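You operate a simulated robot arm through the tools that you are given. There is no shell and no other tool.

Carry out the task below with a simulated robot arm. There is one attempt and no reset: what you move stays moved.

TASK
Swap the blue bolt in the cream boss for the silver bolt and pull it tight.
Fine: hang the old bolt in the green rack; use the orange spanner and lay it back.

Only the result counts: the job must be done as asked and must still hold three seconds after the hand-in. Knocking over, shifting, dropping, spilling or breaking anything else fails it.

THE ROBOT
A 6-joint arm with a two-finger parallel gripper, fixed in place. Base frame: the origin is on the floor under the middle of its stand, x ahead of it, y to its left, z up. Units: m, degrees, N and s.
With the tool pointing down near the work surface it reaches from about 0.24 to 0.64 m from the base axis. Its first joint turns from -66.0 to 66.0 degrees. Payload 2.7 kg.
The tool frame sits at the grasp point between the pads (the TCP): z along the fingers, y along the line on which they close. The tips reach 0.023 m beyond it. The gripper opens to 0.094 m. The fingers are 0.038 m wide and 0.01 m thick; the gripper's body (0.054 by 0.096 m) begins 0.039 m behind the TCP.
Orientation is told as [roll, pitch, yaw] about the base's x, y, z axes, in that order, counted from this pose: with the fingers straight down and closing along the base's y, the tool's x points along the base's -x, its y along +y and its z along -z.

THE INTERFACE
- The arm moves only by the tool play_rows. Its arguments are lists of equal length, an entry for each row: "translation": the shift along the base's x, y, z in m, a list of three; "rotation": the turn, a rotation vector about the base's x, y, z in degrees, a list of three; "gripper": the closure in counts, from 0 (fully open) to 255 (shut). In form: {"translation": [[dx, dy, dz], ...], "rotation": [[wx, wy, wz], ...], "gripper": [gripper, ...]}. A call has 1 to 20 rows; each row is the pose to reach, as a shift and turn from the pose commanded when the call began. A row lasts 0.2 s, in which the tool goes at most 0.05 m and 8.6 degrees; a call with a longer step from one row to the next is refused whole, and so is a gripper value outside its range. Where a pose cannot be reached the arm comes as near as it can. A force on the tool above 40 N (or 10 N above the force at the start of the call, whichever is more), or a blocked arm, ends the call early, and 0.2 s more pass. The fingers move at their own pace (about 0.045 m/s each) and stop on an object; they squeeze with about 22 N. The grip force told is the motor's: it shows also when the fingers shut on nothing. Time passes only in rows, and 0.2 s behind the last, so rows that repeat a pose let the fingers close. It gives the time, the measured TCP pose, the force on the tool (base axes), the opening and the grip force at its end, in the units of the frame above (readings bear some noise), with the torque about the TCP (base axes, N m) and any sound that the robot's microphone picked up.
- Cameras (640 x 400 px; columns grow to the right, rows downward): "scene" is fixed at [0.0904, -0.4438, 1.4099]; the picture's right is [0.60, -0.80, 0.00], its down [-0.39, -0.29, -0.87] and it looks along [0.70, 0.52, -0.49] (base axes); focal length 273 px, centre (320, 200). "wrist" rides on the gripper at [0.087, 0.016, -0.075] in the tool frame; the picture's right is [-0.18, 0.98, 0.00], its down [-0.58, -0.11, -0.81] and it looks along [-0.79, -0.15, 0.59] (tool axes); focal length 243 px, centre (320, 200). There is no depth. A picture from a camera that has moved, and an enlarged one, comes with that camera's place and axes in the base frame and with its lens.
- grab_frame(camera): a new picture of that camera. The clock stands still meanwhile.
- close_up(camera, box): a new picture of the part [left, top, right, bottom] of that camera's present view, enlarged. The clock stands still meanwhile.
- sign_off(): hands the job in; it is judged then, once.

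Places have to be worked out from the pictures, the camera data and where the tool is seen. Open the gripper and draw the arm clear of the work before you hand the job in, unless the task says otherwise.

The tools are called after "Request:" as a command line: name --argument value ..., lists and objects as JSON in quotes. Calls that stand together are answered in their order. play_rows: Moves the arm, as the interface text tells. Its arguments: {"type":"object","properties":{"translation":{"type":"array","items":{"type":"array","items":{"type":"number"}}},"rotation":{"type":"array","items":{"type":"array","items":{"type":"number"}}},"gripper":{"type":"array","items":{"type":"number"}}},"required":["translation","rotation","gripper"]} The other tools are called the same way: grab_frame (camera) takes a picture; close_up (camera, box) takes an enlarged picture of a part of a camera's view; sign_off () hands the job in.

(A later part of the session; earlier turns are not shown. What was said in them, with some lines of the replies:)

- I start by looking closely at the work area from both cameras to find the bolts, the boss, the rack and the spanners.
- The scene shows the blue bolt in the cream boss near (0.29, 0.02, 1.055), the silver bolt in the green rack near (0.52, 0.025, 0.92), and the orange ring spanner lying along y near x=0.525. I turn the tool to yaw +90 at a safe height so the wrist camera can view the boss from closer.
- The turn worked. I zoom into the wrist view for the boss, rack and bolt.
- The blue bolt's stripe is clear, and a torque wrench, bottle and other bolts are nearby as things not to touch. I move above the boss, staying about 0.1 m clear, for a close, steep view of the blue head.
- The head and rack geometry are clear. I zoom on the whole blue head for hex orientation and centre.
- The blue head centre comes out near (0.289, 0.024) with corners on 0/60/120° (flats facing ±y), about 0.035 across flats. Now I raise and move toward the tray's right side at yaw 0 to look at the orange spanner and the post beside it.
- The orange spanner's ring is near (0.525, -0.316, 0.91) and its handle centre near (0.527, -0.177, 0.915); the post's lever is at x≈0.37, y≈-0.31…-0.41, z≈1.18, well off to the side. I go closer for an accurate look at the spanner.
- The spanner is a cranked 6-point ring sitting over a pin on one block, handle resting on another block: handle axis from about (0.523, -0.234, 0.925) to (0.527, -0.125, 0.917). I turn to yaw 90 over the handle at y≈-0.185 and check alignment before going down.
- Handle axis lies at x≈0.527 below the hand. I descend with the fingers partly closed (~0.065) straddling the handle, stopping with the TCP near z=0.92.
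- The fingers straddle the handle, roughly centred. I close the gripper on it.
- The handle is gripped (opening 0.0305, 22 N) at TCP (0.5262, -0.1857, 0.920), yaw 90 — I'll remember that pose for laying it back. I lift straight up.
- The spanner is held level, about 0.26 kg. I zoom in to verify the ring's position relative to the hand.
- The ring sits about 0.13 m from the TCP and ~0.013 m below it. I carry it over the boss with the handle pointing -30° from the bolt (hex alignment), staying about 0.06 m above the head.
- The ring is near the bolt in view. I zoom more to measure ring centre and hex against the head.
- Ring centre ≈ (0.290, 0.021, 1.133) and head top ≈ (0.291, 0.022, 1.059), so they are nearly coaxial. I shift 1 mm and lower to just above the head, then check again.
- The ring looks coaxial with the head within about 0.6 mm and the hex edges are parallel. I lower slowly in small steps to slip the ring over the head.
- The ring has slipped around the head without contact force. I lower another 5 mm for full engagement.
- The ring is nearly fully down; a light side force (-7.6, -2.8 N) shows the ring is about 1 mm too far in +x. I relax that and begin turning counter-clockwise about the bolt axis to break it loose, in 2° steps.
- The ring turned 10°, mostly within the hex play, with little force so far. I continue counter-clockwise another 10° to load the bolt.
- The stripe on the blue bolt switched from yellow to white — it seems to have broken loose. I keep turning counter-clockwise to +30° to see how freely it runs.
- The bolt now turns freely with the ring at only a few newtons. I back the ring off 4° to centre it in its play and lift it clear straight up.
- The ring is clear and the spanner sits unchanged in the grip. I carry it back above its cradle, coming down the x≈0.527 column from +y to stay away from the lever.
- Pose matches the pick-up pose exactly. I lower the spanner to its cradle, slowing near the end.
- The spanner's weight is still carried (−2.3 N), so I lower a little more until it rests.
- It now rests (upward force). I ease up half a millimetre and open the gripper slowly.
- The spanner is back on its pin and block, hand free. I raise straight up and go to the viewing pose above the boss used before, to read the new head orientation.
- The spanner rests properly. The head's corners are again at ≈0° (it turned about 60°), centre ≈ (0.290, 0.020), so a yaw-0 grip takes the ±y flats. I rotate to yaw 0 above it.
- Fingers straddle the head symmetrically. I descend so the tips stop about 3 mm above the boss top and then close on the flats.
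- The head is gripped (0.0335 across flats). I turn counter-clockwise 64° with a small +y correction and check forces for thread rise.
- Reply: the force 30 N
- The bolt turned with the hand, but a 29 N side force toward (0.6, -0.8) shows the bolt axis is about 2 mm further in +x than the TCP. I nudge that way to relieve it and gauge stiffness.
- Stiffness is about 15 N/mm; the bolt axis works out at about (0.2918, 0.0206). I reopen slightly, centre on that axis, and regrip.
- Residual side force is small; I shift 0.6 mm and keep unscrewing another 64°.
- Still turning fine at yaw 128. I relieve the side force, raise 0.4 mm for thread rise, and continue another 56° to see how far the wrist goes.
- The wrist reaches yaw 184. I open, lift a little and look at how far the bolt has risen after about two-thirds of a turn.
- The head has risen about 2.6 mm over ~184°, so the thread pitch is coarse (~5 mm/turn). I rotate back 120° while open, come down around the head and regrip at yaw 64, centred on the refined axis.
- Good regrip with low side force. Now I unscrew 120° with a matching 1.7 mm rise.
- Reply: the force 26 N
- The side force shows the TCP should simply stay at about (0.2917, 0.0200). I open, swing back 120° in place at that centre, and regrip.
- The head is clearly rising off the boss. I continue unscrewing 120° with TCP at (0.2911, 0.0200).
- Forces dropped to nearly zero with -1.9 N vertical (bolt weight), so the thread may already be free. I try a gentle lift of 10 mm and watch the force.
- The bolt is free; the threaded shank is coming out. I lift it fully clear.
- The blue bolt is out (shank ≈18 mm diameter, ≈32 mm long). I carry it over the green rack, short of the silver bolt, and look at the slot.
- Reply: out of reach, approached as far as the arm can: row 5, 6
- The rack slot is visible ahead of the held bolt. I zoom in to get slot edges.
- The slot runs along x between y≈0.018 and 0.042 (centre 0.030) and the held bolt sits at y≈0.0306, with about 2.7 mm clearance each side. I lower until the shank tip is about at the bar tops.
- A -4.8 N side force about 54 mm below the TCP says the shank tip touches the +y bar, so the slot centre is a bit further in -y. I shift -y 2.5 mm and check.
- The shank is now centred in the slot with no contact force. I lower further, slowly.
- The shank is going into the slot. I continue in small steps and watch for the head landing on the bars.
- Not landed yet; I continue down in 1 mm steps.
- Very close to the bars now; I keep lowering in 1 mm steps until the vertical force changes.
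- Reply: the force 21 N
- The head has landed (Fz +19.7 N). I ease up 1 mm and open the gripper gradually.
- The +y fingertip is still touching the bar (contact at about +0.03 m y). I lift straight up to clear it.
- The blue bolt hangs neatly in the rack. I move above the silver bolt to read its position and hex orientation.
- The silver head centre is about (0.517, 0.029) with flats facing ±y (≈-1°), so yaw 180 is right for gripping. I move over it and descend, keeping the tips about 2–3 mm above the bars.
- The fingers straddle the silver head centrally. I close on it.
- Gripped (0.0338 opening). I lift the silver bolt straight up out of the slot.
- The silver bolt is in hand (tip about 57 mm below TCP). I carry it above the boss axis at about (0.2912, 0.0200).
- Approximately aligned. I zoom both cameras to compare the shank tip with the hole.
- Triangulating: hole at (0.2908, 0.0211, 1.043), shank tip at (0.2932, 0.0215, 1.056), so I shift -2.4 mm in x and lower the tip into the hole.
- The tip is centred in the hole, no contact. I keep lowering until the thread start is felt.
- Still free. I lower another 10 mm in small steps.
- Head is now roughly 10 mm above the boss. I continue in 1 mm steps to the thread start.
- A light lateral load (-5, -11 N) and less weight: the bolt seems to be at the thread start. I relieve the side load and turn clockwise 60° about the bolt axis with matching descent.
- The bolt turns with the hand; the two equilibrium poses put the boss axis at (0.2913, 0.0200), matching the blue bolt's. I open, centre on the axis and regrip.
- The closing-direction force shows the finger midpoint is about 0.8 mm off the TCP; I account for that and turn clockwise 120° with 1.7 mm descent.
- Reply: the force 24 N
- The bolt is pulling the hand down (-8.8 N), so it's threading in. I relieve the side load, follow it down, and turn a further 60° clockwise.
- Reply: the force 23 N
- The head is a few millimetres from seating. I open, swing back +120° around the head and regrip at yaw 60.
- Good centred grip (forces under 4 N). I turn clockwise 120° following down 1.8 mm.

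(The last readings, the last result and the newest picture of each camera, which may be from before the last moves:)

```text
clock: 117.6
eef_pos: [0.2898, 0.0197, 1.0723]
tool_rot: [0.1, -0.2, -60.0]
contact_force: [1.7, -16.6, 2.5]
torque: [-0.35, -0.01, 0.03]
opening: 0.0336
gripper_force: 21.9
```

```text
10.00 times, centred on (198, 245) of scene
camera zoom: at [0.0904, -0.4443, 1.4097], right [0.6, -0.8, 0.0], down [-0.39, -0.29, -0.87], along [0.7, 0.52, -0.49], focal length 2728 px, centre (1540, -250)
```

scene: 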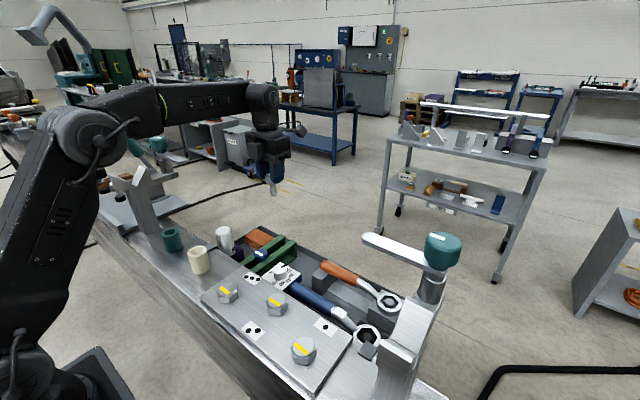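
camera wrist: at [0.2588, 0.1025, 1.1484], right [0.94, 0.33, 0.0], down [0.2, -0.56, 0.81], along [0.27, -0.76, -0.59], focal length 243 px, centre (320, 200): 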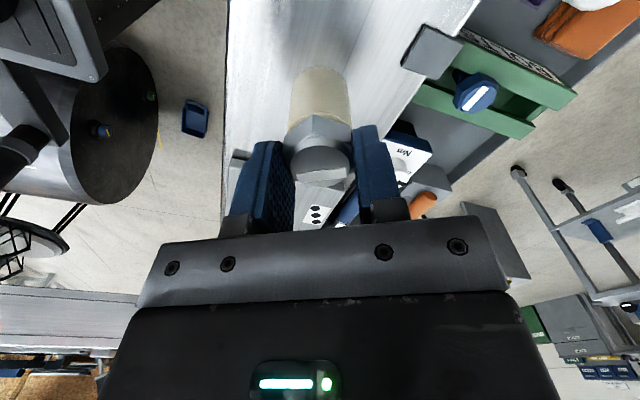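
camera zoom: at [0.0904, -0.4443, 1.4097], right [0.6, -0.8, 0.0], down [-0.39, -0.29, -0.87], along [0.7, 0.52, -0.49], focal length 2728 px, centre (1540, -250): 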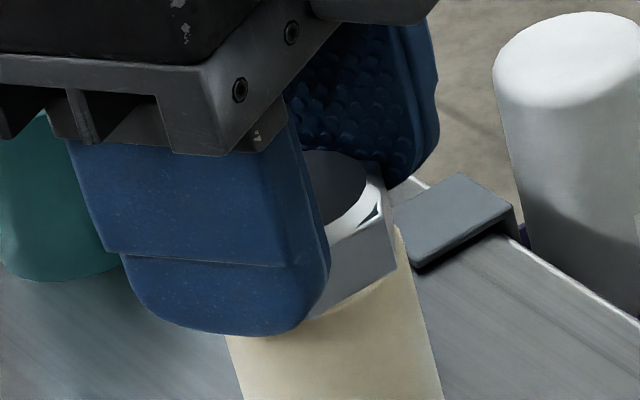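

Smooth so far; the head is close to the boss. I swing back +120° again and regrip.

Request:
play_rows --translation '[[0, 0.0002, 0], [0, 0.0002, 0], [0, 0.0002, 0], [0, 0.0002, 0], [0, 0.0002, 0], [0, 0.0002, 0], [0, 0.0002, 0], [0, 0.0002, 0], [0, 0.0002, 0], [0, 0.0002, 0], [0, 0.0002, 0], [0, 0.0002, 0], [0, 0.0002, 0], [0, 0.0002, 0], [0, 0.0002, 0], [0, 0.0002, 0], [0, 0.0002, 0], [0, 0.0002, 0], [0, 0.0002, 0], [0, 0.0002, 0]]' --rotation '[[0, 0, 0], [0, 0, 0], [0, 0, 8.571], [0, 0, 17.143], [0, 0, 25.714], [0, 0, 34.286], [0, 0, 42.857], [0, 0, 51.429], [0, 0, 60], [0, 0, 68.571], [0, 0, 77.143], [0, 0, 85.714], [0, 0, 94.286], [0, 0, 102.857], [0, 0, 111.429], [0, 0, 120], [0, 0, 120], [0, 0, 120], [0, 0, 120], [0, 0, 120]]' --gripper '[110, 80, 80, 80, 80, 80, 80, 80, 80, 80, 80, 80, 80, 80, 80, 100, 140, 200, 255, 255]'

Request:
close_up --camera "scene" --box '[173, 225, 223, 265]'

```text
clock: 121.8
eef_pos: [0.2908, 0.021, 1.0738]
tool_rot: [0.3, -0.1, 60.2]
contact_force: [-1.0, 0.0, 1.0]
torque: [0.02, 0.02, 0.0]
opening: 0.0338
gripper_force: 22.0
```

```text
10.00 times, centred on (198, 245) of scene
camera zoom: at [0.0904, -0.4438, 1.4099], right [0.6, -0.8, 0.0], down [-0.39, -0.29, -0.87], along [0.7, 0.52, -0.49], focal length 2728 px, centre (1540, -250)
```

zoom: 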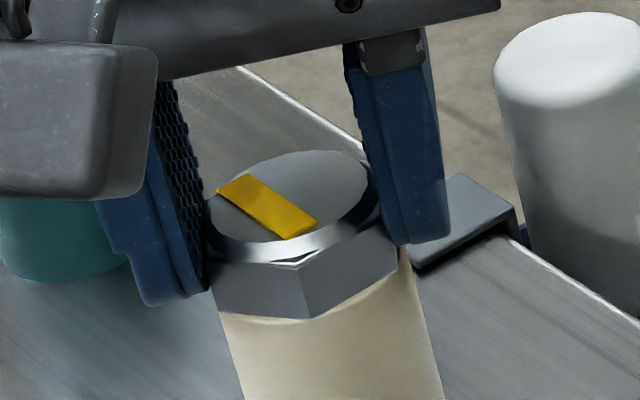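

The stripe has turned yellow and the head has come down to the boss at the same level the blue one had, so it's seated by hand. Now I release it, rise, and go back to the orange spanner to pull it tight.

Request:
play_rows --translation '[[0, 0, 0], [0, 0, 0], [0, 0, 0.015], [0, 0, 0.05], [0, 0, 0.1], [0.03, -0.026, 0.12], [0.06, -0.052, 0.12], [0.09, -0.078, 0.12], [0.12, -0.105, 0.12], [0.15, -0.131, 0.12], [0.18, -0.157, 0.11], [0.21, -0.183, 0.09], [0.2362, -0.206, 0.07], [0.2362, -0.206, 0.048], [0.2362, -0.206, 0.048]]' --rotation '[[0, 0, 0], [0, 0, 0], [0, 0, 0], [0, 0, 0], [0, 0, 0], [0, 0, 4], [0, 0, 8], [0, 0, 12], [0, 0, 16], [0, 0, 20], [0, 0, 24], [0, 0, 28], [0, 0, 30], [0, 0, 30], [0, 0, 30]]' --gripper '[120, 80, 80, 80, 80, 80, 80, 80, 80, 80, 80, 80, 80, 80, 80]'

Request:
grab_frame --camera "scene"

Request:
close_up --camera "scene" --box '[163, 225, 243, 275]'

Request:
close_up --camera "wrist" --box '[240, 0, 400, 120]'

```text
clock: 125.0
eef_pos: [0.5247, -0.1827, 1.1231]
tool_rot: [0.1, -0.1, 90.1]
contact_force: [0.8, 0.2, -0.1]
torque: [0.01, -0.03, 0.01]
opening: 0.0645
gripper_force: 0.0
```

```text
taken
```

scene: 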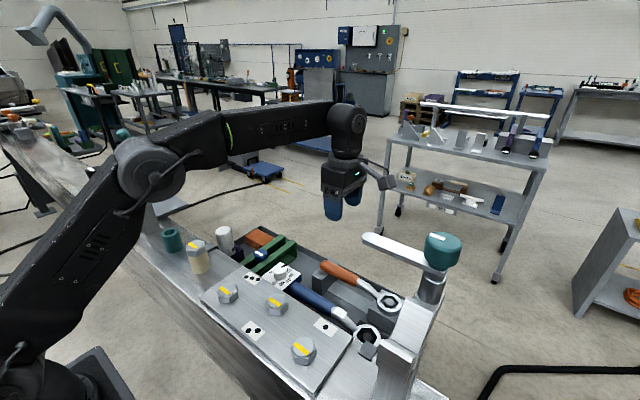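

```text
8.00 times, centred on (203, 250) of scene
camera zoom: at [0.0904, -0.4438, 1.4099], right [0.6, -0.8, 0.0], down [-0.39, -0.29, -0.87], along [0.7, 0.52, -0.49], focal length 2183 px, centre (1256, -200)
```

zoom: 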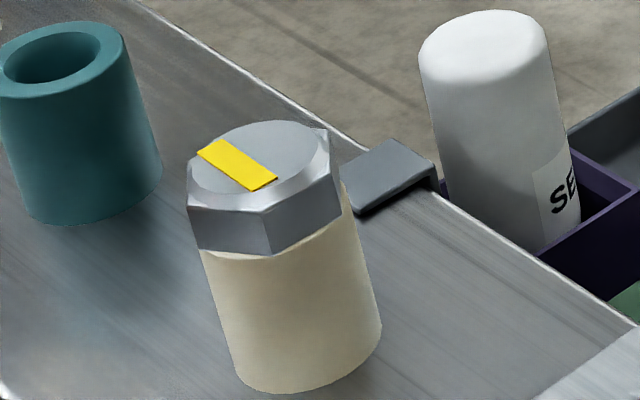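

```text
3.33 times, centred on (320, 60) of wrist
camera zoom: at [0.5072, -0.2698, 1.1964], right [-0.98, 0.18, 0.0], down [0.11, 0.58, 0.81], along [0.15, 0.79, -0.59], focal length 809 px, centre (320, 667)
```

zoom: 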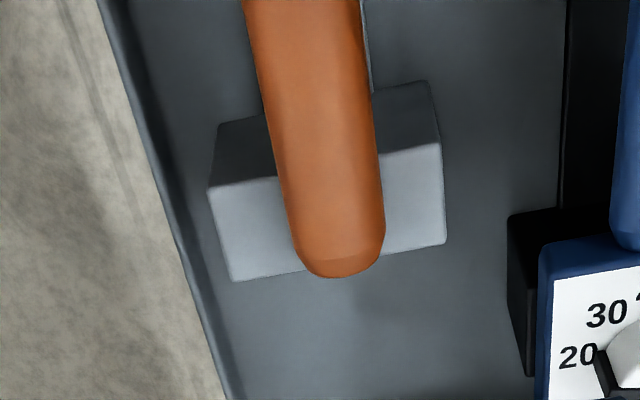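

The silver bolt sits square on the boss. I descend on the spanner handle at the same pick-up pose and grip it.

Request:
play_rows --translation '[[0, 0, -0.035], [0, 0, -0.07], [0, 0, -0.105], [0, 0, -0.14], [0, 0, -0.165], [0, 0, -0.185], [0, 0, -0.196], [0, 0, -0.2], [0, 0, -0.2], [0, 0, -0.2], [0, 0, -0.2], [0, 0, -0.2], [0, 0, -0.2]]' --rotation '[[0, 0, 0], [0, 0, 0], [0, 0, 0], [0, 0, 0], [0, 0, 0], [0, 0, 0], [0, 0, 0], [0, 0, 0], [0, 0, 0], [0, 0, 0], [0, 0, 0], [0, 0, 0], [0, 0, 0]]' --gripper '[80, 80, 80, 80, 80, 80, 80, 80, 120, 180, 255, 255, 255]'

Request:
grab_frame --camera "wrist"

Request:
close_up --camera "scene" --box '[290, 220, 420, 320]'

```text
clock: 127.8
eef_pos: [0.5257, -0.1854, 0.9213]
tool_rot: [0.2, -0.1, 90.2]
contact_force: [0.5, 0.2, -0.5]
torque: [-0.11, -0.04, 0.06]
opening: 0.0306
gripper_force: 22.1
```

```text
taken
camera wrist: at [0.5079, -0.2727, 0.9944], right [-0.98, 0.18, 0.0], down [0.11, 0.58, 0.81], along [0.15, 0.79, -0.59], focal length 243 px, centre (320, 200)
```

wrist: 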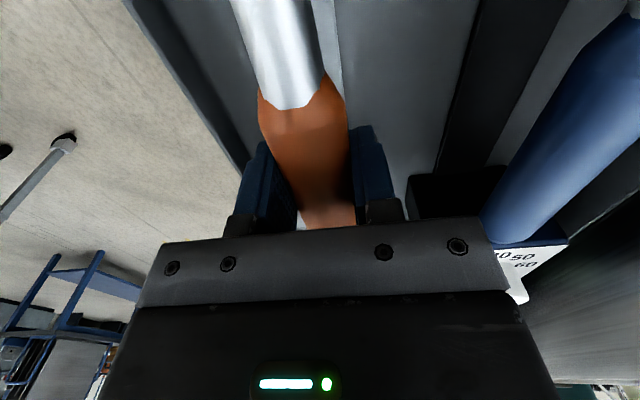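

```text
4.00 times, centred on (355, 270) of scene
camera zoom: at [0.0904, -0.4438, 1.4099], right [0.6, -0.8, 0.0], down [-0.39, -0.29, -0.87], along [0.7, 0.52, -0.49], focal length 1091 px, centre (180, -80)
```

zoom: 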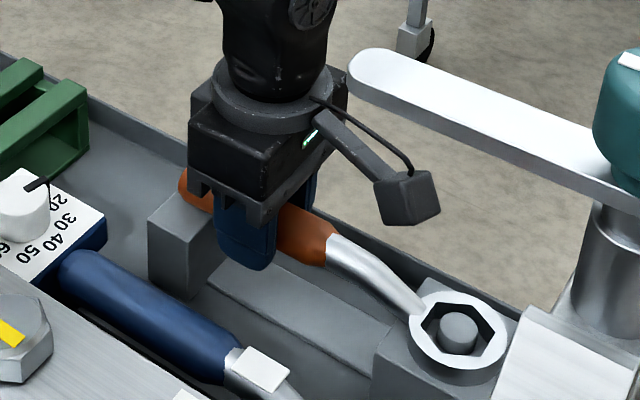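

Gripped as before. I lift it straight up out of the cradle.

Request:
play_rows --translation '[[0, 0, 0.005], [0, 0, 0.015], [0, 0, 0.03], [0, 0, 0.05], [0, 0, 0.08], [0, 0, 0.12], [0, 0, 0.16], [0, 0, 0.2], [0, 0.02, 0.23], [0, 0.05, 0.24], [0, 0.08, 0.24], [0, 0.11, 0.24], [0, 0.11, 0.24]]' --rotation '[[0, 0, 0], [0, 0, 0], [0, 0, 0], [0, 0, 0], [0, 0, 0], [0, 0, 0], [0, 0, 0], [0, 0, 0], [0, 0, 0], [0, 0, 0], [0, 0, 0], [0, 0, 0], [0, 0, 0]]' --gripper '[255, 255, 255, 255, 255, 255, 255, 255, 255, 255, 255, 255, 255]'

```text
clock: 130.6
eef_pos: [0.5279, -0.0749, 1.1615]
tool_rot: [0.0, -0.2, 90.1]
contact_force: [-0.7, -0.4, -2.9]
torque: [0.1, -0.05, 0.0]
opening: 0.0303
gripper_force: 21.5
```

Spanner lifted. I bring the ring above the silver bolt with the handle at +30°, ready for a clockwise pull.

Request:
play_rows --translation '[[-0.0124, 0.0162, 0], [-0.0247, 0.0323, 0], [-0.0371, 0.0485, 0], [-0.0495, 0.0647, 0], [-0.0619, 0.0809, 0], [-0.0742, 0.097, 0], [-0.0866, 0.1132, 0], [-0.099, 0.1294, 0], [-0.1113, 0.1455, -0.005], [-0.1237, 0.1617, -0.011], [-0.1237, 0.1617, -0.03], [-0.1237, 0.1617, -0.05], [-0.1237, 0.1617, -0.05]]' --rotation '[[0, 0, -6], [0, 0, -12], [0, 0, -18], [0, 0, -24], [0, 0, -30], [0, 0, -36], [0, 0, -42], [0, 0, -48], [0, 0, -54], [0, 0, -60], [0, 0, -60], [0, 0, -60], [0, 0, -60]]' --gripper '[255, 255, 255, 255, 255, 255, 255, 255, 255, 255, 255, 255, 255]'

Request:
close_up --camera "scene" --box '[163, 215, 227, 265]'

Request:
grab_frame --camera "scene"

```text
clock: 133.4
eef_pos: [0.4031, 0.088, 1.1074]
tool_rot: [0.1, 0.0, 30.1]
contact_force: [1.0, -0.1, -2.6]
torque: [0.01, -0.04, 0.0]
opening: 0.0302
gripper_force: 21.4
```

```text
8.00 times, centred on (195, 240) of scene
camera zoom: at [0.0904, -0.4438, 1.4099], right [0.6, -0.8, 0.0], down [-0.39, -0.29, -0.87], along [0.7, 0.52, -0.49], focal length 2183 px, centre (1320, -120)
```

zoom: 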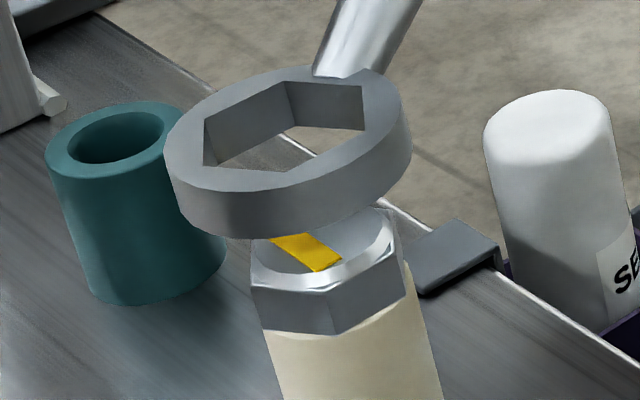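

```text
taken
```

scene: 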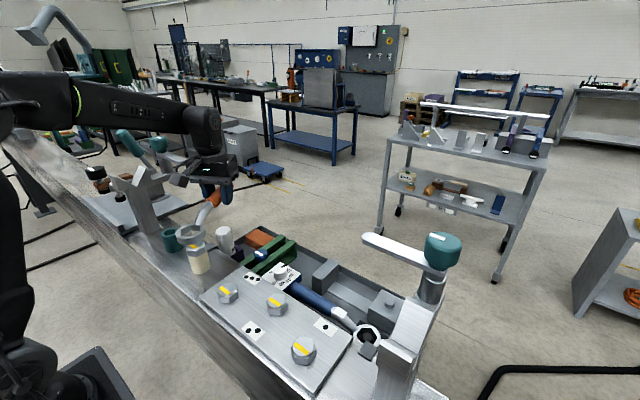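

The ring is above the bolt. I lower to the same height I used for the blue bolt check and compare.

Request:
play_rows --translation '[[0, 0, -0.007], [0, 0, -0.014], [0, 0, -0.019], [0, 0, -0.019]]' --rotation '[[0, 0, 0], [0, 0, 0], [0, 0, 0], [0, 0, 0]]' --gripper '[255, 255, 255, 255]'

Request:
close_up --camera "scene" --box '[163, 225, 227, 265]'

```text
clock: 134.4
eef_pos: [0.4021, 0.0872, 1.091]
tool_rot: [0.1, -0.1, 30.0]
contact_force: [-0.3, -0.3, -3.1]
torque: [-0.02, -0.03, -0.01]
opening: 0.03
gripper_force: 21.5
```

```text
10.00 times, centred on (195, 245) of scene
camera zoom: at [0.0904, -0.4438, 1.4099], right [0.6, -0.8, 0.0], down [-0.39, -0.29, -0.87], along [0.7, 0.52, -0.49], focal length 2728 px, centre (1570, -250)
```

zoom: 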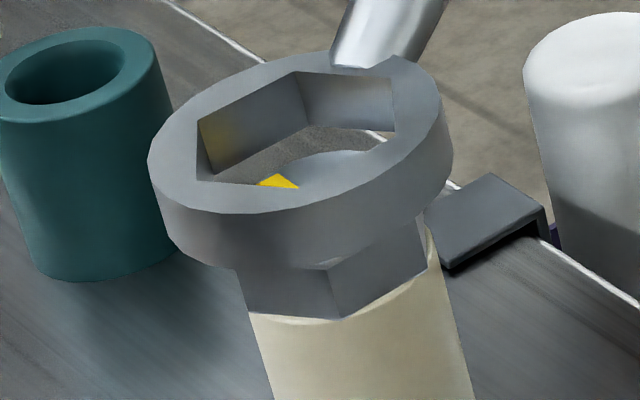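

The ring lines up like before within a few pixels. I lower it gently over the head.

Request:
play_rows --translation '[[0.0003, 0.0003, -0.002], [0.0003, 0.0003, -0.004], [0.0003, 0.0003, -0.006], [0.0003, 0.0003, -0.008], [0.0003, 0.0003, -0.01], [0.0003, 0.0003, -0.01]]' --rotation '[[0, 0, 0], [0, 0, 0], [0, 0, 0], [0, 0, 0], [0, 0, 0], [0, 0, 0]]' --gripper '[255, 255, 255, 255, 255, 255]'

Request:
close_up --camera "scene" --box '[163, 225, 227, 265]'

```text
clock: 135.8
eef_pos: [0.4025, 0.0876, 1.0821]
tool_rot: [0.3, -0.1, 30.1]
contact_force: [0.3, 0.1, -2.3]
torque: [0.05, -0.05, -0.04]
opening: 0.0303
gripper_force: 22.4
```

```text
10.00 times, centred on (195, 245) of scene
camera zoom: at [0.0904, -0.4438, 1.4099], right [0.6, -0.8, 0.0], down [-0.39, -0.29, -0.87], along [0.7, 0.52, -0.49], focal length 2728 px, centre (1570, -250)
```

zoom: 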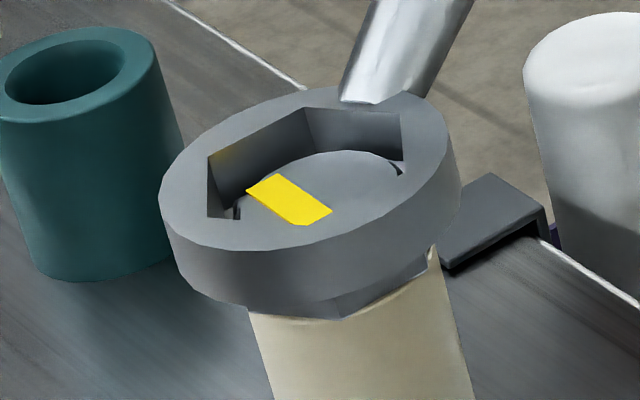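

The ring is slipping over the head without contact. I lower the remaining 5 mm.

Request:
play_rows --translation '[[0, 0, -0.0015], [0, 0, -0.003], [0, 0, -0.0045], [0, 0, -0.005], [0, 0, -0.005]]' --rotation '[[0, 0, 0], [0, 0, 0], [0, 0, 0], [0, 0, 0], [0, 0, 0]]' --gripper '[255, 255, 255, 255, 255]'

Request:
close_up --camera "scene" --box '[163, 225, 227, 265]'

```text
clock: 137.0
eef_pos: [0.4026, 0.0874, 1.0762]
tool_rot: [0.1, 0.0, 30.0]
contact_force: [-0.3, -5.0, -0.4]
torque: [-0.22, 0.13, 0.56]
opening: 0.0301
gripper_force: 22.3
```

```text
10.00 times, centred on (195, 245) of scene
camera zoom: at [0.0904, -0.4439, 1.4099], right [0.6, -0.8, 0.0], down [-0.39, -0.29, -0.87], along [0.7, 0.52, -0.49], focal length 2728 px, centre (1570, -250)
```

zoom: 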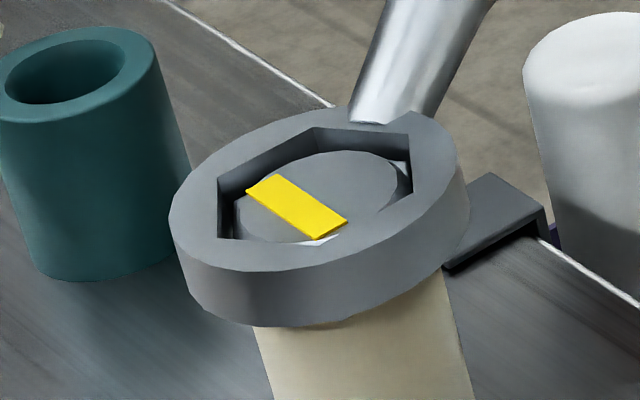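

Fully engaged. I now turn clockwise in 2° steps, first taking up the play, and watch the load build.

Request:
play_rows --translation '[[0, -0.0003, 0], [0.0022, -0.0043, 0], [0.0043, -0.0083, 0], [0.0062, -0.0124, 0], [0.008, -0.0166, 0], [0.0096, -0.0208, 0], [0.0096, -0.0208, 0]]' --rotation '[[0, 0, 0], [0, 0, -2], [0, 0, -4], [0, 0, -6], [0, 0, -8], [0, 0, -10], [0, 0, -10]]' --gripper '[255, 255, 255, 255, 255, 255, 255]'

Request:
close_up --camera "scene" --box '[163, 225, 227, 265]'

```text
clock: 138.6
eef_pos: [0.4129, 0.0665, 1.0767]
tool_rot: [0.2, 0.0, 20.0]
contact_force: [-6.4, -7.1, -1.8]
torque: [-0.14, 0.22, 0.58]
opening: 0.0304
gripper_force: 21.7
```

```text
10.00 times, centred on (195, 245) of scene
camera zoom: at [0.0902, -0.444, 1.4099], right [0.6, -0.8, 0.0], down [-0.39, -0.29, -0.87], along [0.7, 0.52, -0.49], focal length 2728 px, centre (1570, -250)
```

zoom: 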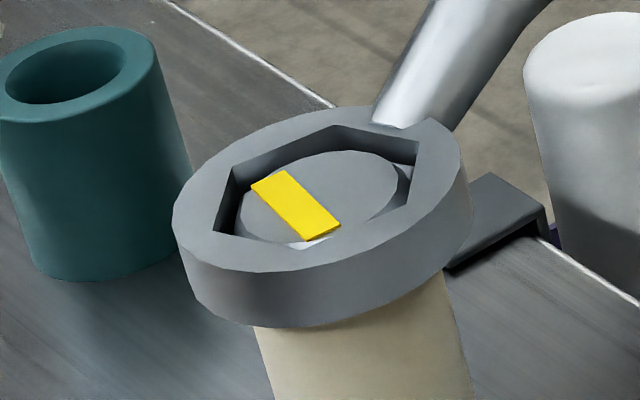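

No torque on the bolt yet (side load only), the bolt is following. I recentre slightly and continue clockwise 10° more.

Request:
play_rows --translation '[[0.0011, -0.0047, 0], [0.0025, -0.0091, 0], [0.0037, -0.0134, 0], [0.0047, -0.0179, 0], [0.0056, -0.0223, 0], [0.0056, -0.0223, 0]]' --rotation '[[0, 0, -2], [0, 0, -4], [0, 0, -6], [0, 0, -8], [0, 0, -10], [0, 0, -10]]' --gripper '[255, 255, 255, 255, 255, 255]'

Request:
close_up --camera "scene" --box '[163, 225, 227, 265]'

```text
clock: 140.0
eef_pos: [0.417, 0.0447, 1.0763]
tool_rot: [0.1, -0.2, 10.1]
contact_force: [4.4, -7.2, -2.7]
torque: [-0.16, -0.2, 1.02]
opening: 0.0303
gripper_force: 21.9
```

```text
10.00 times, centred on (195, 245) of scene
camera zoom: at [0.0906, -0.444, 1.4098], right [0.6, -0.8, 0.0], down [-0.39, -0.29, -0.87], along [0.7, 0.52, -0.49], focal length 2728 px, centre (1570, -250)
```

zoom: 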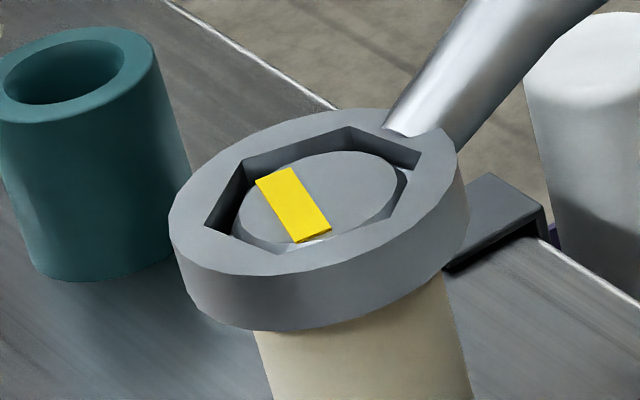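

The bolt keeps following with no net torque, so it is not tight yet. I continue clockwise 20° in 2° steps.

Request:
play_rows --translation '[[0.001, -0.005, 0], [0.0016, -0.0095, 0], [0.002, -0.014, 0], [0.0023, -0.0185, 0], [0.0024, -0.0231, 0], [0.0023, -0.0276, 0], [0.0021, -0.0322, 0], [0.0017, -0.0367, 0], [0.0012, -0.0412, 0], [0.0005, -0.0457, 0], [0.0005, -0.0457, 0]]' --rotation '[[0, 0, -2], [0, 0, -4], [0, 0, -6], [0, 0, -8], [0, 0, -10], [0, 0, -12], [0, 0, -14], [0, 0, -16], [0, 0, -18], [0, 0, -20], [0, 0, -20]]' --gripper '[255, 255, 255, 255, 255, 255, 255, 255, 255, 255, 255]'

Request:
close_up --camera "scene" --box '[163, 225, 227, 265]'

```text
clock: 142.4
eef_pos: [0.4187, -0.0021, 1.0782]
tool_rot: [0.2, -0.1, -10.0]
contact_force: [-6.4, -0.1, -4.9]
torque: [-0.06, -0.24, 0.14]
opening: 0.0302
gripper_force: 22.2
```

```text
10.00 times, centred on (195, 245) of scene
camera zoom: at [0.0903, -0.4438, 1.4099], right [0.6, -0.8, 0.0], down [-0.39, -0.29, -0.87], along [0.7, 0.52, -0.49], focal length 2728 px, centre (1570, -250)
```

zoom: 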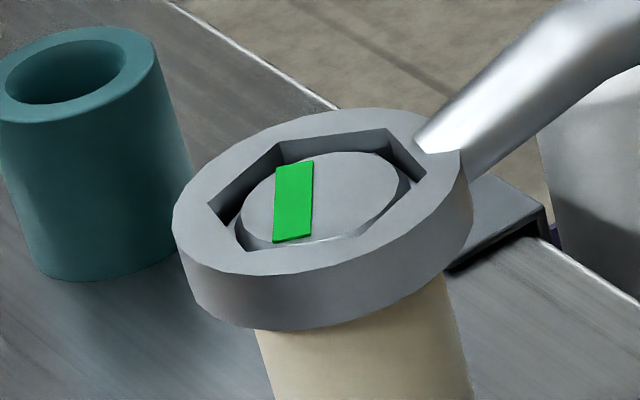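

The stripe has turned green — white was loose, yellow hand-seated, green tight. I stop here, back the ring off 4° within its play (so the bolt is not turned), and lift it straight off.

Request:
play_rows --translation '[[0.0004, 0.0045, 0], [0.0009, 0.009, 0], [0.0009, 0.009, 0], [0.0009, 0.009, 0.003], [0.0009, 0.009, 0.008], [0.0009, 0.009, 0.016], [0.0009, 0.009, 0.03], [0.0009, 0.009, 0.05], [0.0009, 0.009, 0.075], [0.0009, 0.009, 0.09]]' --rotation '[[0, 0, 2], [0, 0, 4], [0, 0, 4], [0, 0, 4], [0, 0, 4], [0, 0, 4], [0, 0, 4], [0, 0, 4], [0, 0, 4], [0, 0, 4]]' --gripper '[255, 255, 255, 255, 255, 255, 255, 255, 255, 255]'

Request:
close_up --camera "scene" --box '[163, 215, 243, 265]'

Request:
grab_frame --camera "wrist"

```text
clock: 144.6
eef_pos: [0.4192, 0.0069, 1.1683]
tool_rot: [0.1, -0.1, -5.9]
contact_force: [1.1, -0.1, -2.5]
torque: [-0.05, -0.04, 0.0]
opening: 0.0305
gripper_force: 21.6
```

```text
8.00 times, centred on (203, 240) of scene
camera zoom: at [0.0904, -0.4438, 1.4099], right [0.6, -0.8, 0.0], down [-0.39, -0.29, -0.87], along [0.7, 0.52, -0.49], focal length 2183 px, centre (1256, -120)
```

zoom: 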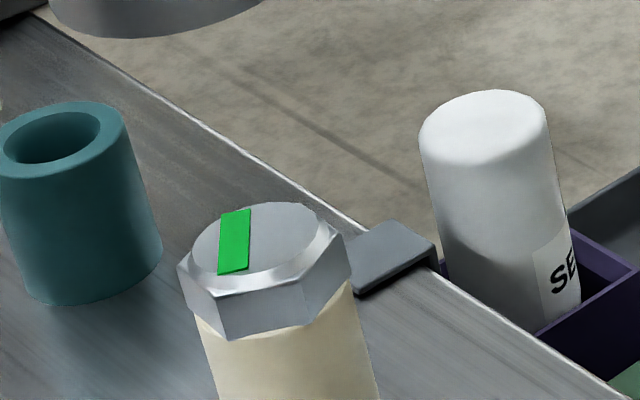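

```text
taken
camera wrist: at [0.3324, 0.0315, 1.2409], right [0.28, 0.96, 0.0], down [0.57, -0.17, 0.81], along [0.77, -0.23, -0.59], focal length 243 px, centre (320, 200)
```

wrist: 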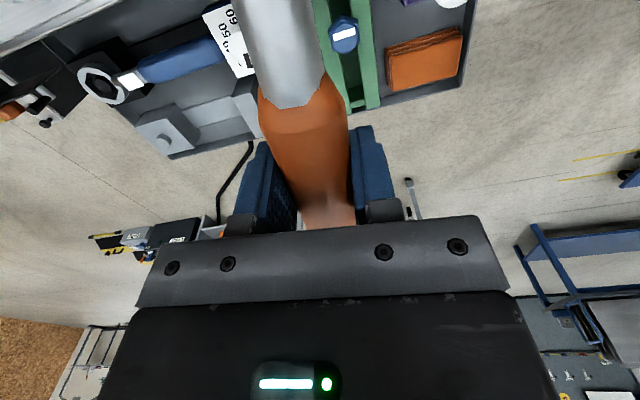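

Still green with the spanner off. I carry the spanner back over its cradle along the same safe path.

Request:
play_rows --translation '[[0.0214, -0.004, 0], [0.0428, -0.008, 0], [0.0642, -0.012, 0], [0.0856, -0.016, 0], [0.1068, -0.02, 0], [0.1068, -0.03, 0], [0.1068, -0.04, 0], [0.1068, -0.055, 0], [0.1068, -0.07, 0], [0.1068, -0.085, 0], [0.1068, -0.105, 0], [0.1068, -0.125, 0], [0.1068, -0.15, 0], [0.1068, -0.175, -0.01], [0.1068, -0.1922, -0.025], [0.1068, -0.1922, -0.046], [0.1068, -0.1922, -0.046]]' --rotation '[[0, 0, 8], [0, 0, 16], [0, 0, 24], [0, 0, 32], [0, 0, 40], [0, 0, 48], [0, 0, 56], [0, 0, 64], [0, 0, 72], [0, 0, 80], [0, 0, 88], [0, 0, 96], [0, 0, 96], [0, 0, 96], [0, 0, 96], [0, 0, 96], [0, 0, 96]]' --gripper '[255, 255, 255, 255, 255, 255, 255, 255, 255, 255, 255, 255, 255, 255, 255, 255, 255]'

Request:
close_up --camera "scene" --box '[310, 190, 430, 330]'

```text
clock: 148.2
eef_pos: [0.5248, -0.1876, 1.1203]
tool_rot: [0.1, -0.2, 90.1]
contact_force: [0.1, -0.1, -3.1]
torque: [0.06, -0.02, -0.01]
opening: 0.0303
gripper_force: 21.8
```

```text
2.86 times, centred on (370, 260) of scene
camera zoom: at [0.0904, -0.4438, 1.4099], right [0.6, -0.8, 0.0], down [-0.39, -0.29, -0.87], along [0.7, 0.52, -0.49], focal length 780 px, centre (177, 29)
```

zoom: 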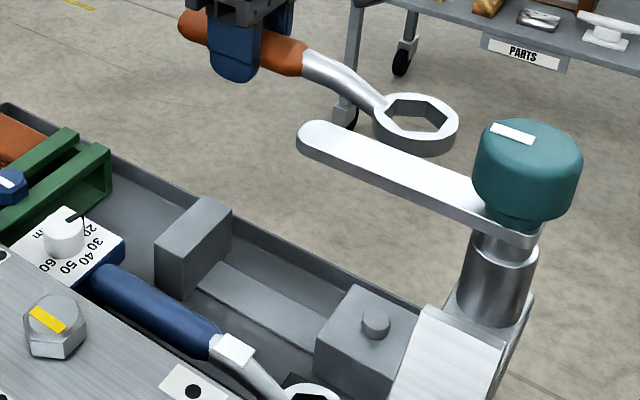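

Same pose as before over the cradle. I lower the spanner onto its pin and block.

Request:
play_rows --translation '[[0, 0, -0.035], [0, 0, -0.07], [0, 0, -0.105], [0, 0, -0.14], [0, 0, -0.165], [0, 0, -0.18], [0, 0, -0.188], [0, 0, -0.193], [0, 0, -0.197], [0, 0, -0.199], [0, 0, -0.2], [0, 0, -0.2]]' --rotation '[[0, 0, 0], [0, 0, 0], [0, 0, 0], [0, 0, 0], [0, 0, 0], [0, 0, 0], [0, 0, 0], [0, 0, 0], [0, 0, 0], [0, 0, 0], [0, 0, 0], [0, 0, 0]]' --gripper '[255, 255, 255, 255, 255, 255, 255, 255, 255, 255, 255, 255]'

Request:
close_up --camera "scene" --box '[290, 220, 420, 320]'

```text
clock: 150.8
eef_pos: [0.5263, -0.1853, 0.9224]
tool_rot: [0.1, -0.1, 90.0]
contact_force: [-0.5, 1.1, 2.5]
torque: [-0.47, 0.14, -0.14]
opening: 0.0301
gripper_force: 21.9
```

```text
4.00 times, centred on (355, 270) of scene
camera zoom: at [0.0903, -0.4437, 1.4099], right [0.6, -0.8, 0.0], down [-0.39, -0.29, -0.87], along [0.7, 0.52, -0.49], focal length 1091 px, centre (180, -80)
```

zoom: 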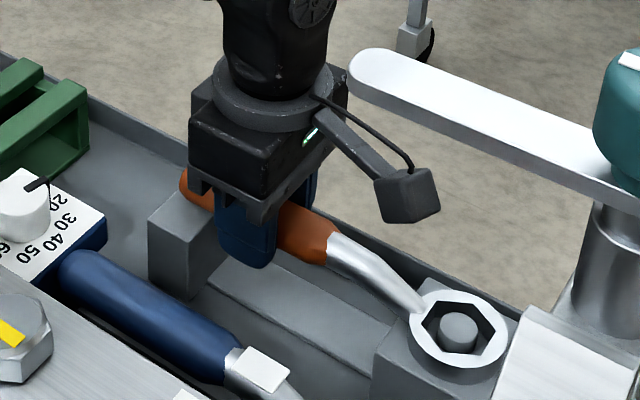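

The ring is resting on its block (contact at the ring end). I lower 1 mm more so the handle rests too, then open slowly.

Request:
play_rows --translation '[[0, 0, -0.0006], [0, 0, -0.001], [0, 0, -0.001], [0, 0, -0.0008], [0, 0, -0.0008], [0, 0, -0.0008], [0, 0, -0.0008]]' --rotation '[[0, 0, 0], [0, 0, 0], [0, 0, 0], [0, 0, 0], [0, 0, 0], [0, 0, 0], [0, 0, 0]]' --gripper '[255, 255, 255, 160, 120, 80, 80]'

Request:
close_up --camera "scene" --box '[290, 220, 420, 320]'

Request:
grab_frame --camera "wrist"

```text
clock: 152.4
eef_pos: [0.5278, -0.1853, 0.9208]
tool_rot: [0.2, 0.0, 90.1]
contact_force: [-0.4, 0.0, 0.4]
torque: [-0.02, -0.01, -0.02]
opening: 0.0645
gripper_force: 0.1
```

```text
4.00 times, centred on (355, 270) of scene
camera zoom: at [0.0904, -0.4438, 1.4099], right [0.6, -0.8, 0.0], down [-0.39, -0.29, -0.87], along [0.7, 0.52, -0.49], focal length 1091 px, centre (180, -80)
```

zoom: 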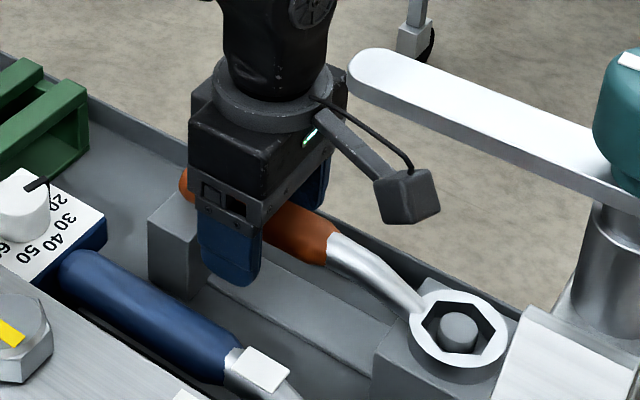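

```text
taken
camera wrist: at [0.509, -0.2721, 0.9942], right [-0.98, 0.18, 0.0], down [0.11, 0.58, 0.81], along [0.15, 0.79, -0.59], focal length 243 px, centre (320, 200)
```

wrist: 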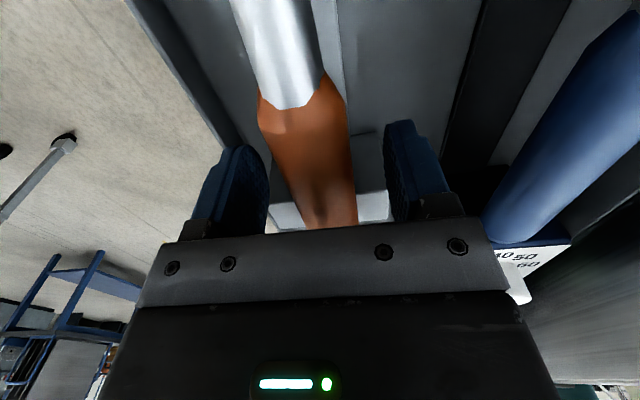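

The spanner lies in its cradle and the hand is free of it. I rise straight up, then draw the arm back to a clear position with the gripper open.

Request:
play_rows --translation '[[0, 0, 0.02], [0, 0, 0.06], [0, 0, 0.1], [0, 0, 0.15], [0, 0, 0.2], [0, 0, 0.25], [0, 0, 0.3], [0, 0.03, 0.33], [-0.02, 0.06, 0.35], [-0.05, 0.09, 0.355], [-0.08, 0.12, 0.355], [-0.11, 0.15, 0.355], [-0.14, 0.18, 0.355], [-0.17, 0.21, 0.355], [-0.19, 0.23, 0.355], [-0.19, 0.23, 0.355]]' --rotation '[[0, 0, 0], [0, 0, 0], [0, 0, 0], [0, 0, 0], [0, 0, 0], [0, 0, 0], [0, 0, 0], [0, 0, -8], [0, 0, -16], [0, 0, -24], [0, 0, -32], [0, 0, -40], [0, 0, -48], [0, 0, -56], [0, 0, -64], [0, 0, -64]]' --gripper '[80, 80, 60, 30, 0, 0, 0, 0, 0, 0, 0, 0, 0, 0, 0, 0]'

Request:
grab_frame --camera "scene"

Request:
close_up --camera "scene" --box '[160, 210, 300, 300]'

Request:
close_up --camera "scene" --box '[290, 220, 420, 340]'

Request:
grab_frame --camera "wrist"

```text
clock: 155.8
eef_pos: [0.337, 0.047, 1.2759]
tool_rot: [0.2, 0.0, 26.0]
contact_force: [-0.1, -0.1, -0.6]
torque: [0.03, -0.03, 0.01]
opening: 0.0938
gripper_force: 0.1
out of reach, approached as far as the arm can: row 7, 8, 9
```

```text
taken
```

scene: 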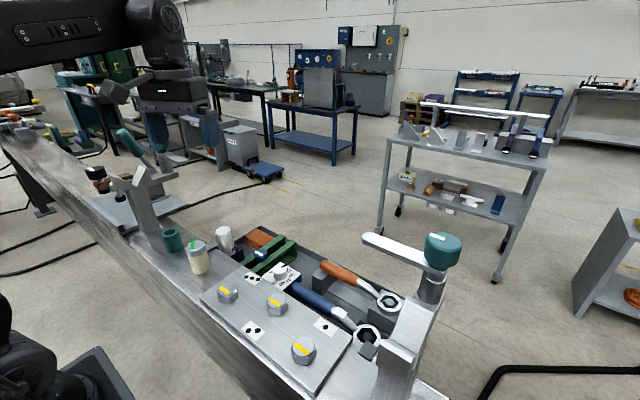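

```text
4.44 times, centred on (230, 255) of scene
camera zoom: at [0.0904, -0.4438, 1.4099], right [0.6, -0.8, 0.0], down [-0.39, -0.29, -0.87], along [0.7, 0.52, -0.49], focal length 1213 px, centre (720, -44)
```

zoom: 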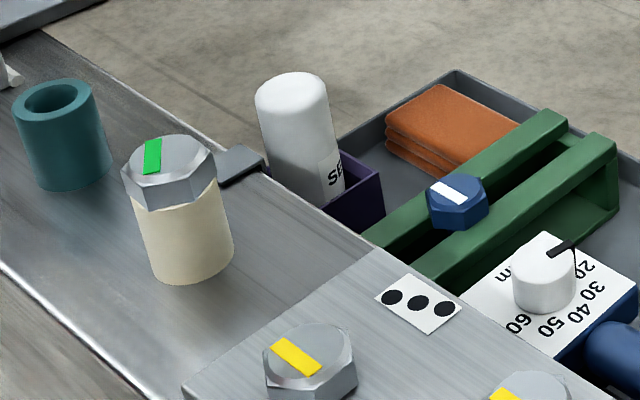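

```text
3.33 times, centred on (355, 280) of scene
camera zoom: at [0.0904, -0.4438, 1.4099], right [0.6, -0.8, 0.0], down [-0.39, -0.29, -0.87], along [0.7, 0.52, -0.49], focal length 910 px, centre (203, -67)
```

zoom: 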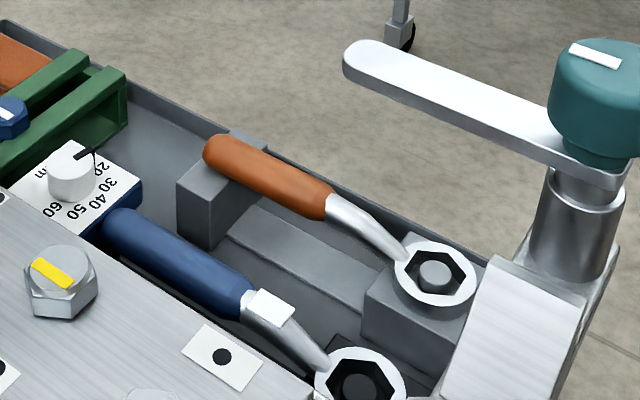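

```text
taken
camera wrist: at [0.25, 0.0226, 1.3497], right [-0.27, 0.96, 0.0], down [0.57, 0.15, 0.81], along [0.78, 0.22, -0.59], focal length 243 px, centre (320, 200)
```

wrist: 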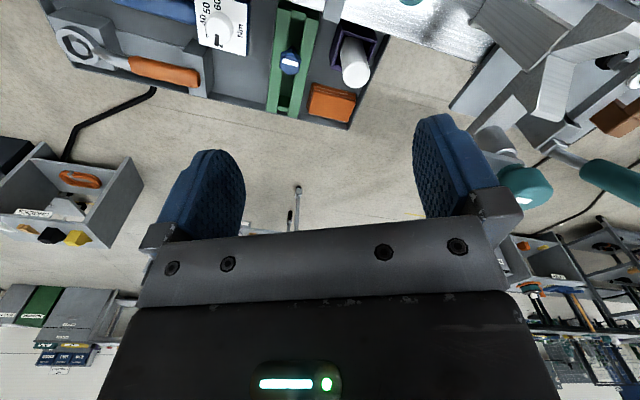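

Final check: the silver bolt sits on the cream boss with its stripe green (tight). The blue bolt hangs in the green rack, the orange spanner lies back on its pin and block, and nothing else looks moved. The gripper is open and the arm is clear, so I hand the job in.

Request:
sign_off

```text
The job is handed in.
```

The silver bolt is now in the cream boss in place of the blue one and pulled tight with the orange spanner. I've handed the job in; the hand-in gave no verdict, so the result below rests on the last pictures and readings.

- **Silver bolt:** it sits square on the boss at the same height the blue one had. Its stripe went from white to yellow when I seated it by hand, then green under the spanner. I took green to mean tight and stopped there.
- **Blue bolt:** it hangs in the green rack, head resting on the two bars, a little nearer the bench than where the silver bolt was.
- **Orange spanner:** it is back in its cradle, ring over the pin and handle on the block.
- **Everything else:** nothing else looked moved in the final pictures. While setting the blue bolt down, one fingertip pressed lightly on a rack bar (about 14 N), but the rack did not appear to shift.

The gripper is open and the arm is drawn clear of the work.
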